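You operate a simulated robot arm through the tools that you are given. There is no shell and no other tool. Be economical: measure what you need, move in short steps, check, and stop when the job is done.

Carry out the task below with a simulated robot arm. There is one attempt and no reset: what you move stays moved.

TASK
Press the reset button of the hand winder two times.
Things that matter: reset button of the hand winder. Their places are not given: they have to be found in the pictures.

It is judged by the outcome, as a careful person would: the job done as asked, and still so three seconds after it is handed in. It fails if anything else is knocked over, pushed out of place, dropped, spilled or broken.

THE ROBOT
A 7-joint arm with a two-finger parallel gripper, fixed in place. Base frame: the origin is at the foot of the arm, x ahead of it, y to its left, z up. Lengths are in mm, angles in degrees, forces in N, time in s.
Its first joint turns from -66.0 to 66.0 degrees. Payload 1.57 kg.
Tool frame: the origin (TCP) lies between the finger pads and is the grasp point; the fingertips stand 30 mm ahead of it; z points along the fingers, y is the line along which they close. The gripper opens to 110 mm. The fingers are 24 mm wide and 12 mm thick; the gripper's body (48 by 112 mm) begins 78 mm behind the TCP.
Orientation is that of the tool frame in the base frame, as a unit quaternion [x, y, z, w]. With the fingers straight down and closing along the base's y, the tool's x points along the base's -x, its y along +y and its z along -z.

THE INTERFACE
- The arm moves only by the tool play_rows. Its argument "plan" is a list of rows, each an object (a shift or turn left out is 0, a gripper value left out holds the last) with "slide": the shift along the tool's x, y, z in units of 20 mm (1.0 is 20 mm), a list of three; "turn": the turn, a rotation vector about the tool's x, y, z in units of 4 degrees (1.0 is 4 degrees), a list of three. In form: [{"slide": [tx, ty, tz], "turn": [ax, ay, az]}, ...]. A call has 1 to 10 rows; each row shifts and turns the commanded pose from where the row before left it, along the tool's axes as they then stand. "jaw" is the gripper command, from -1 (shut) to 1 (fully open), values between in proportion, set as the call begins (left out, the last holds). A call with a number of a shift or a turn outside -1 to 1 is refused whole. A row lasts 0.2 s, in which the tool goes at most 50 mm and 8.6 degrees; a call with a longer step from one row to the next is refused whole, and so is a gripper value outside its range. A pose out of reach is approached as far as the arm can. The call stops where the force on the tool passes 40 N (or 10 N more than at its start, if that is more) or the arm is blocked; 0.2 s more then pass. The fingers move at their own pace (about 108 mm/s each) and stop on an object; they squeeze with about 43 N. The grip force told is the motor's: it shows also when the fingers shut on nothing. Time passes only in rows, and 0.2 s behind the last, so rows that do not move let the fingers close. It gives the time, the measured TCP pose, the force on the tool (base axes), the opening and the grip force at its end, in the units of the frame above (readings bear some noise), and new pictures: "views" is both (left out), scene, wrist or none.
- Cameras (640 x 400 px; columns grow to the right, rows downward): "scene" is fixed at [157.2, -383.5, 1409.7]; the picture's right is [0.85, -0.52, 0.00], its down [-0.27, -0.44, -0.86] and it looks along [0.45, 0.73, -0.52] (base axes); focal length 329 px, centre (320, 200). "wrist" rides on the gripper at [-36, 0, -80] in the tool frame; the picture's right is [0.00, -1.00, 0.00], its down [0.97, 0.00, -0.24] and it looks along [0.24, 0.00, 0.97] (tool axes); focal length 218 px, centre (320, 200).
- point_at(camera, pixels): for up to 12 pixels [column, row] of the newest picture of that camera ("zoom" is the newest enlarged one), the place [x, y, z] in the base frame of the surface seen there, good to about 3 mm. No time passes.
- inspect(camera, box): a new picture of the part [left, top, right, bottom] of that camera's present view, enlarged. No time passes.
- finish_job(): hands the job in; it is judged then, once.

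Work in short steps. Measure before you move; look again where a grasp or a placing could have gone wrong, and mend it. You have 60 turns and 100 pictures in all, the two below and enlarged ones among them. Open the gripper and draw the arm clear of the work before you hand the job in, unless the task says otherwise; then end with one line.

The tools are called after "Call:" as a command line: name --argument value ..., lists and objects as JSON in quotes. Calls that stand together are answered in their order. play_rows: Moves the arm, as the interface text tells. Its arguments: {"type":"object","properties":{"plan":{"type":"array","items":{"type":"object","properties":{"slide":{"type":"array","items":{"type":"number"}},"turn":{"type":"array","items":{"type":"number"}}}}},"jaw":{"type":"number"},"views":{"type":"string","enum":["both","scene","wrist","none"]}},"required":["plan"]} The other tools are called the same way: point_at (camera, pixels) gives the place of the surface under pixels of a picture; inspect (camera, box) takes an enlarged picture of a part of a camera's view; finish_job () hands the job in.

At the start:

```text
time_s: 0.0
position: [341.2, -82.2, 1178.3]
tool_rot: [0.0, 1.0, 0.0, 0.0]
force: [0.8, -0.3, -0.3]
finger_gap: 110.3
finger_force: 0.0
```

scene: 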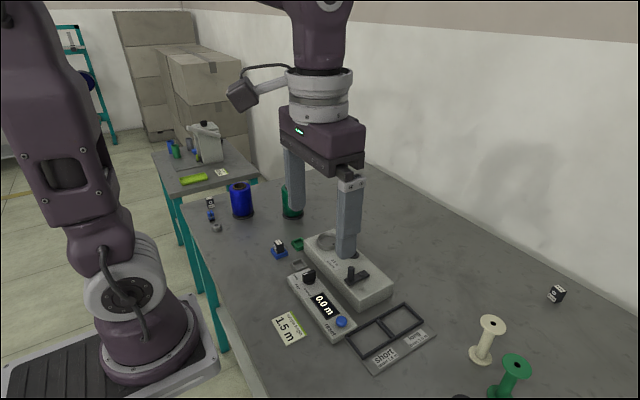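
wrist: 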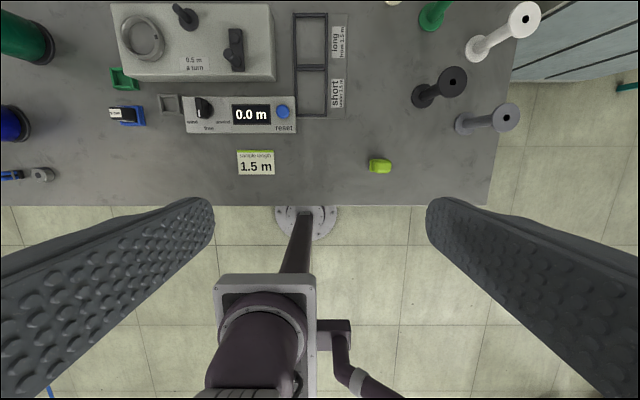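

The blue reset button shows at wrist (283,112) and scene (341,322). I measure it and its surroundings.

Call:
point_at --camera "wrist" --pixels '[[283, 112], [283, 107], [283, 118], [277, 112], [289, 112], [293, 128], [204, 107], [235, 52], [255, 115]]'

Call:
point_at --camera "scene" --pixels '[[341, 322], [341, 318], [332, 335], [352, 280], [388, 290]]'

Call:
inspect --camera "scene" --box '[260, 220, 440, 380]'

```text
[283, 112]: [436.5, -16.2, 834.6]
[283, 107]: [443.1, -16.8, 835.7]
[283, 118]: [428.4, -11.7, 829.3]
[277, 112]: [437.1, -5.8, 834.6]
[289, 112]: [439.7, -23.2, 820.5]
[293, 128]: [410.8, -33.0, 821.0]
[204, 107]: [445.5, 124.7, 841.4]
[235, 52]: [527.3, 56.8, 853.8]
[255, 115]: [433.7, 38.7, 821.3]
```

```text
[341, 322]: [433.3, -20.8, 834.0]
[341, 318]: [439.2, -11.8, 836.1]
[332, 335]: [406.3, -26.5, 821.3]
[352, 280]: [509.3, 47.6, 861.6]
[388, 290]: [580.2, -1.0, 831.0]
```

```text
2.50 times, centred on (350, 300) of scene
```

zoom: 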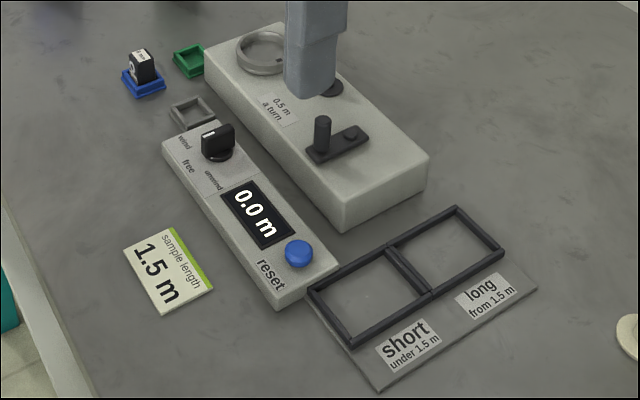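

The button's top is at about (437, -15, 835). I shut the jaws and move above it, staying high.

Call:
play_rows --plan '[{"slide": [-1, 0.7, 0.9]}, {"slide": [-1, 0.7, 0.9]}, {"slide": [-1, 0.7, 0.9]}, {"slide": [-1, 0.7, 0.9]}, {"slide": [-0.8, 0.55, 0.9]}, {"slide": [0, 0, 1]}, {"slide": [0, 0, 1]}, {"slide": [0, 0, 1]}, {"slide": [0, 0, 1]}, {"slide": [0, 0, 1]}]' --jaw -1

```text
time_s: 2.2
position: [436.6, -14.7, 986.0]
tool_rot: [0.0, 1.0, 0.0, 0.0]
force: [-0.1, 0.1, -0.5]
finger_gap: 0.2
finger_force: 21.2
```

scene: 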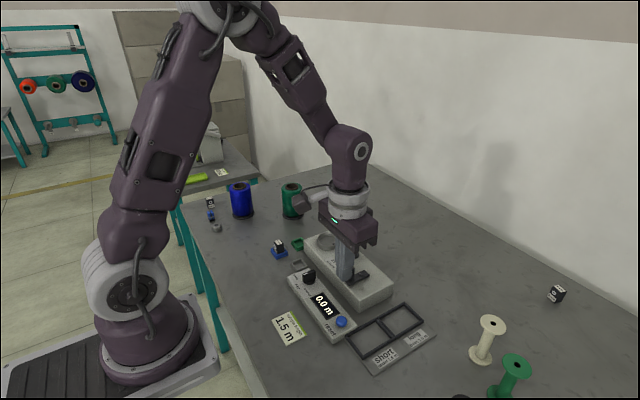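
wrist: 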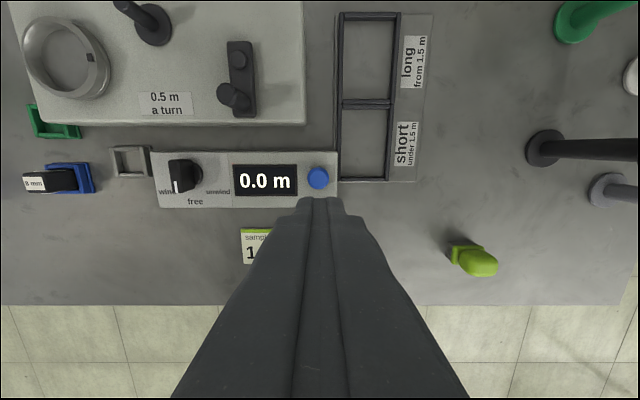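

Call:
point_at --camera "wrist" --pixels '[[318, 178], [318, 170], [318, 186], [310, 178], [326, 178], [318, 160], [335, 178], [318, 130], [290, 110], [235, 100]]'

Call:
point_at --camera "scene" --pixels '[[341, 322], [341, 318], [337, 321], [345, 321]]'

```text
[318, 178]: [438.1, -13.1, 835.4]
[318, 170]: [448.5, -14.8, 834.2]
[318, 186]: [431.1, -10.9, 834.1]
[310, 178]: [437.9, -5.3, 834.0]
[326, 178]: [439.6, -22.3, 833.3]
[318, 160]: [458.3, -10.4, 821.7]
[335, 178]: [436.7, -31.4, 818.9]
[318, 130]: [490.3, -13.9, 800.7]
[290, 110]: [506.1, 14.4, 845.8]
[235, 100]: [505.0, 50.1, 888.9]
```

```text
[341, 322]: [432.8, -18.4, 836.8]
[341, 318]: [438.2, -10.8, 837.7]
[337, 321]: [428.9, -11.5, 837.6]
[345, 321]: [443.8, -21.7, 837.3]
```

The centre is about (438, -14), top about 835, and the tips are at 956. I lower them to about 10 mm above the button.

Call:
play_rows --plan '[{"slide": [-0.08, 0.03, 1]}, {"slide": [0, 0, 1]}, {"slide": [0, 0, 1]}, {"slide": [0, 0, 1]}, {"slide": [0, 0, 1]}, {"slide": [0, 0, 0.5]}]'

Call:
inspect --camera "scene" --box '[290, 260, 390, 350]'

```text
time_s: 3.6
position: [440.2, -14.3, 878.4]
tool_rot: [0.0, 1.0, 0.001, -0.001]
force: [-0.1, -0.2, 0.4]
finger_gap: 0.1
finger_force: 21.1
```

scene: 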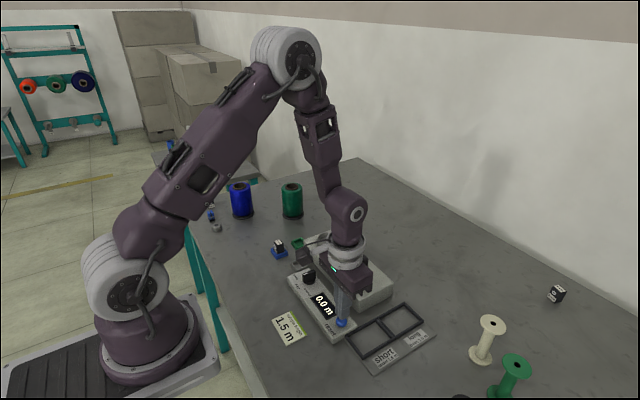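
wrist: 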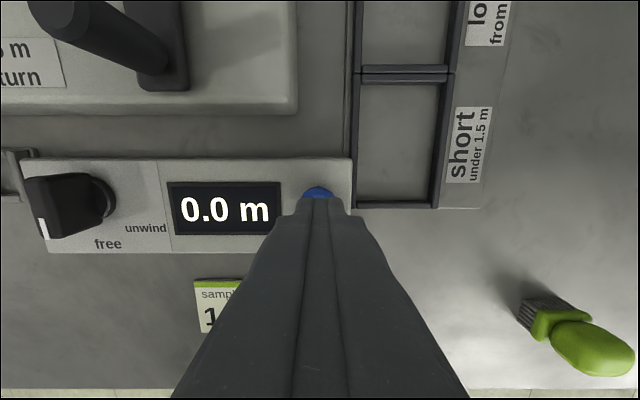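

```text
4.44 times, centred on (340, 305) of scene
```

zoom: 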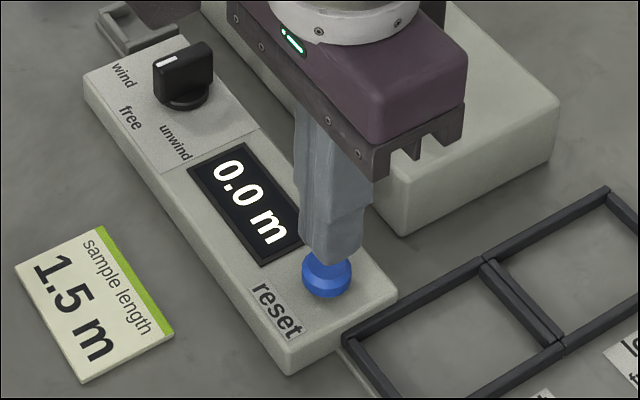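

The fingertip is over the button, at about 848. I press slowly in 2 mm rows and watch the force.

Call:
play_rows --plan '[{"slide": [0.05, 0, 0.4]}, {"slide": [0, 0, 0.1]}, {"slide": [0, 0, 0.1]}, {"slide": [0, 0, 0.1]}, {"slide": [0, 0, 0.1]}]' --views "none"

Call:
inspect --camera "scene" --box '[290, 260, 390, 350]'

```text
time_s: 4.8
position: [436.9, -14.1, 862.1]
tool_rot: [0.0, 1.0, 0.0, 0.001]
force: [0.1, 1.6, 0.7]
finger_gap: 0.1
finger_force: 21.7
```

```text
4.44 times, centred on (340, 305) of scene
```

zoom: 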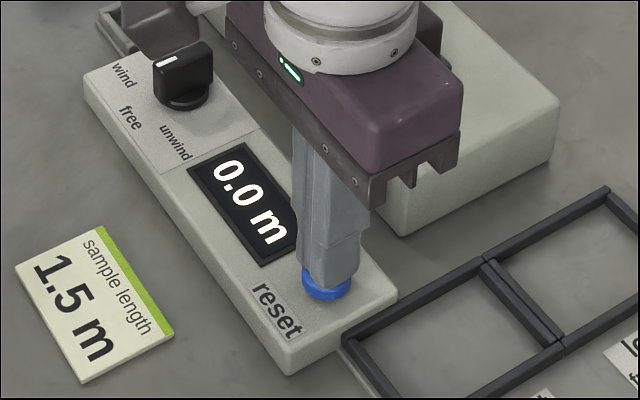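

The tip is at about 832 and in contact, with only light force. I keep pressing in 1 mm steps.

Call:
play_rows --plan '[{"slide": [0, 0, 0.05]}, {"slide": [0, 0, 0.05]}]' --views "none"

Call:
inspect --camera "scene" --box '[290, 260, 390, 350]'

```text
time_s: 5.4
position: [439.0, -14.3, 860.3]
tool_rot: [0.0, 1.0, 0.0, 0.0]
force: [-0.8, 0.2, 2.6]
finger_gap: 0.0
finger_force: 21.1
```

```text
4.44 times, centred on (340, 305) of scene
```

zoom: 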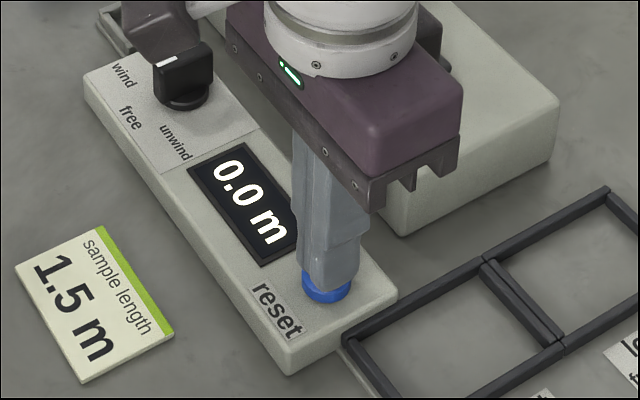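

Force is 2.6 N and the spring seems light. I continue pressing.

Call:
play_rows --plan '[{"slide": [0, 0, 0.05]}, {"slide": [0, 0, 0.05]}]' --views "none"

Call:
inspect --camera "scene" --box '[290, 260, 390, 350]'

```text
time_s: 6.0
position: [438.4, -14.9, 857.5]
tool_rot: [0.0, 1.0, 0.0, -0.001]
force: [-1.2, -4.0, 9.0]
finger_gap: 0.2
finger_force: 21.4
```

```text
4.44 times, centred on (340, 305) of scene
```

zoom: 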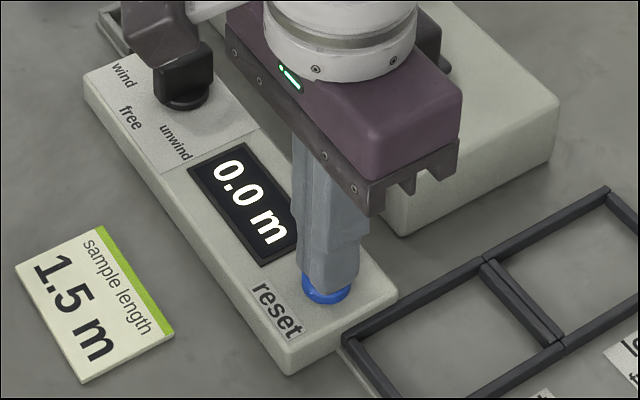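

Force is now 9 N, so the button is being driven in. I push 2 mm further to find the stop.

Call:
play_rows --plan '[{"slide": [0, 0, 0.05]}, {"slide": [0, 0, 0.05]}]' --views "none"

Call:
inspect --camera "scene" --box '[290, 260, 390, 350]'

```text
time_s: 6.6
position: [438.8, -13.8, 855.9]
tool_rot: [-0.001, 1.0, 0.0, 0.001]
force: [-3.3, -1.1, 22.0]
finger_gap: 0.1
finger_force: 21.1
```

```text
4.44 times, centred on (340, 305) of scene
```

zoom: 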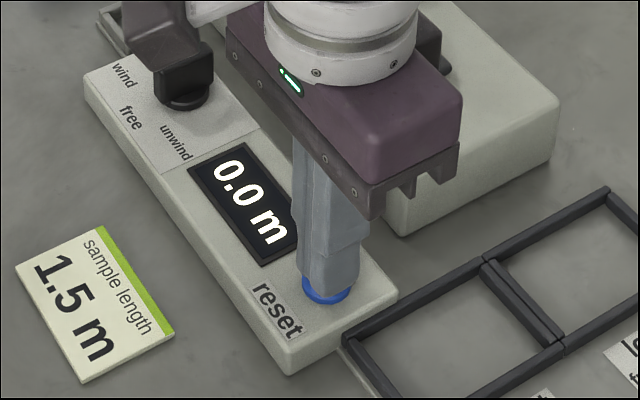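

Force is 22 N and rising steeply, which suggests it is close to its stop. I push 1 mm more, then read.

Call:
play_rows --plan '[{"slide": [0, 0, 0.05]}]' --views "none"

Call:
inspect --camera "scene" --box '[310, 290, 370, 345]'

```text
time_s: 7.0
position: [438.2, -14.4, 855.1]
tool_rot: [0.001, 1.0, 0.0, 0.0]
force: [-4.8, -4.2, 28.3]
finger_gap: 0.0
finger_force: 21.7
```

```text
7.27 times, centred on (340, 318) of scene
```

zoom: 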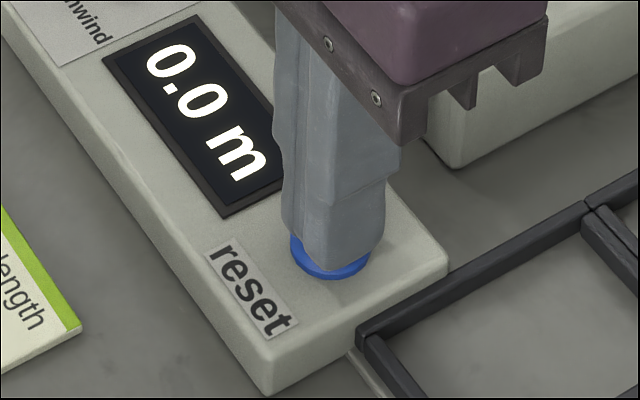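

The button is nearly flush (tip at about 825, 28 N). I release fully by rising 20 mm and check that it came back up.

Call:
play_rows --plan '[{"slide": [0, 0, -0.4]}, {"slide": [0, 0, -0.7]}, {}]' --views "none"

Call:
inspect --camera "scene" --box '[310, 290, 370, 345]'

```text
time_s: 7.8
position: [438.5, -14.3, 876.6]
tool_rot: [0.001, 1.0, 0.0, 0.0]
force: [0.9, 0.0, 0.1]
finger_gap: 0.0
finger_force: 21.0
```

```text
7.27 times, centred on (340, 318) of scene
```

zoom: 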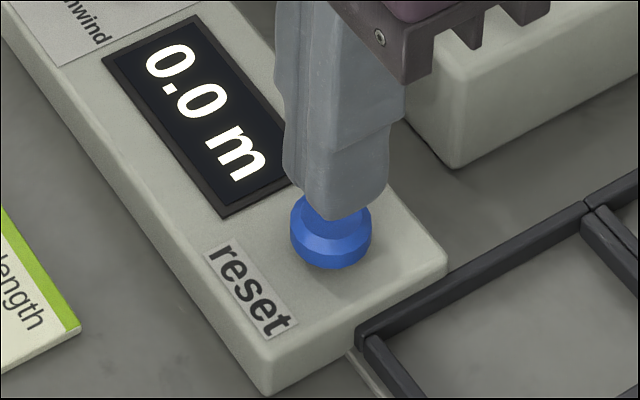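

The button sprang back and nothing moved. I press the second time to the same depth.

Call:
play_rows --plan '[{"slide": [0, 0, 0.5]}, {"slide": [0, 0, 0.25]}, {"slide": [0, 0, 0.1]}, {"slide": [0, 0, 0.1]}, {"slide": [0, 0, 0.1]}, {"slide": [0, 0, 0.05]}, {}]' --views "none"

Call:
inspect --camera "scene" --box '[310, 290, 370, 345]'

```text
time_s: 9.4
position: [439.0, -14.6, 855.0]
tool_rot: [0.0, 1.0, 0.0, 0.001]
force: [0.5, -1.5, 27.8]
finger_gap: 0.0
finger_force: 21.7
```

```text
7.27 times, centred on (340, 318) of scene
```

zoom: 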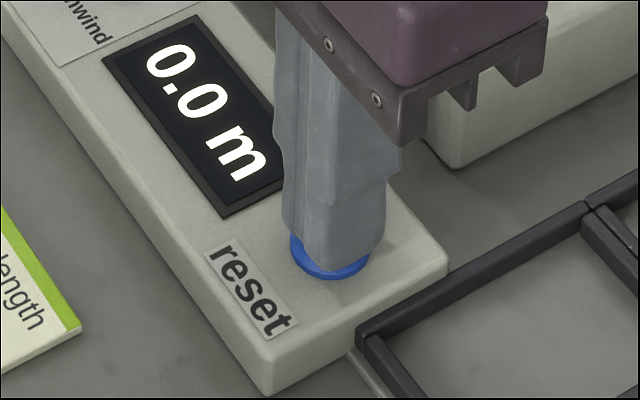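

The second press reached the same depth and force (855.0, 27.8 N). I withdraw straight up.

Call:
play_rows --plan '[{"slide": [0, 0, -0.7]}, {"slide": [0, 0, -1]}, {"slide": [0, 0, -1]}, {"slide": [0, 0, -1]}, {"slide": [0, 0, -1]}, {"slide": [0, 0, -1]}, {"slide": [0, 0, -1]}, {"slide": [0, 0, -1]}, {"slide": [0, 0, -1]}, {"slide": [0, 0, -1]}]' --views "none"

Call:
play_rows --plan '[{"slide": [0, 0, -1]}, {"slide": [0, 0, -1]}, {}, {}]' --jaw 1

```text
time_s: 11.6
position: [438.0, -14.4, 1050.8]
tool_rot: [0.001, 1.0, 0.001, -0.001]
force: [-0.4, 0.0, -0.3]
finger_gap: 0.0
finger_force: 21.8
```

```text
time_s: 12.6
position: [438.8, -13.5, 1089.4]
tool_rot: [0.0, 1.0, 0.0, 0.0]
force: [0.1, 0.3, 0.5]
finger_gap: 110.2
finger_force: 0.1
```

scene: 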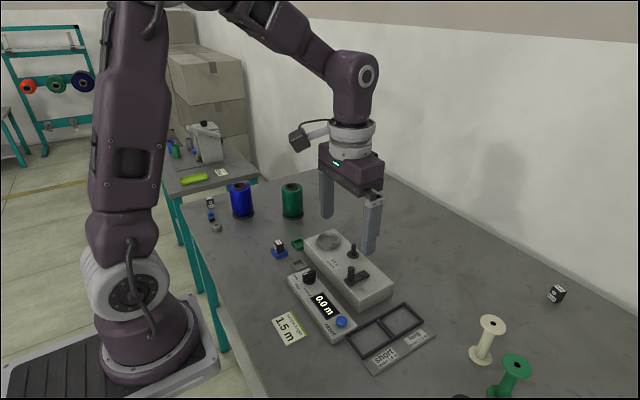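
wrist: 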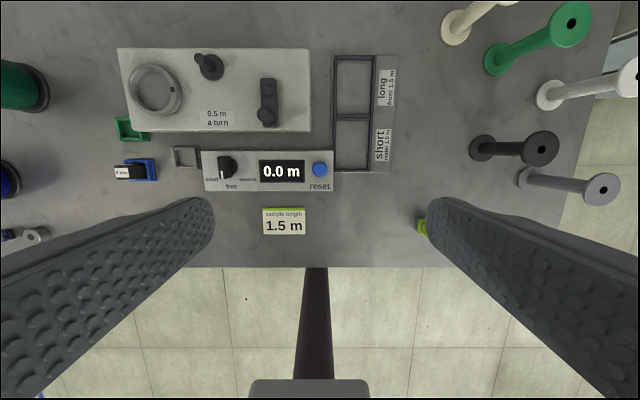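

I check that the selector knob and its surroundings haven't changed.

Call:
inspect --camera "scene" --box '[260, 220, 440, 380]'

```text
2.50 times, centred on (350, 300) of scene
```

zoom: 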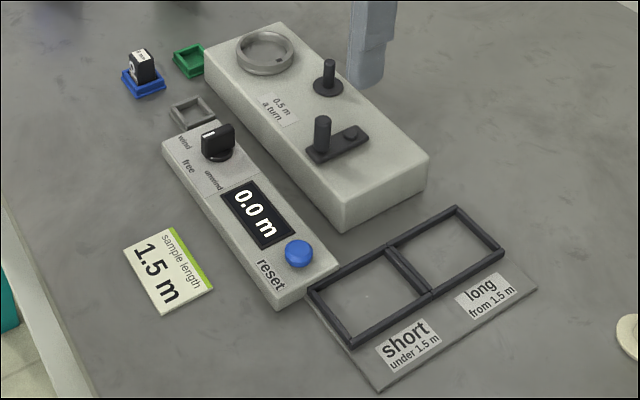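

Everything looks the same as at the start, so I hand the job in.

Call:
finish_job

```text
The job is handed in.
```

I pressed the hand winder's reset button twice, each time down to about 28 N. It sprang back after each press, and nothing else moved. The display read 0.0 m throughout, so it couldn't confirm the presses.
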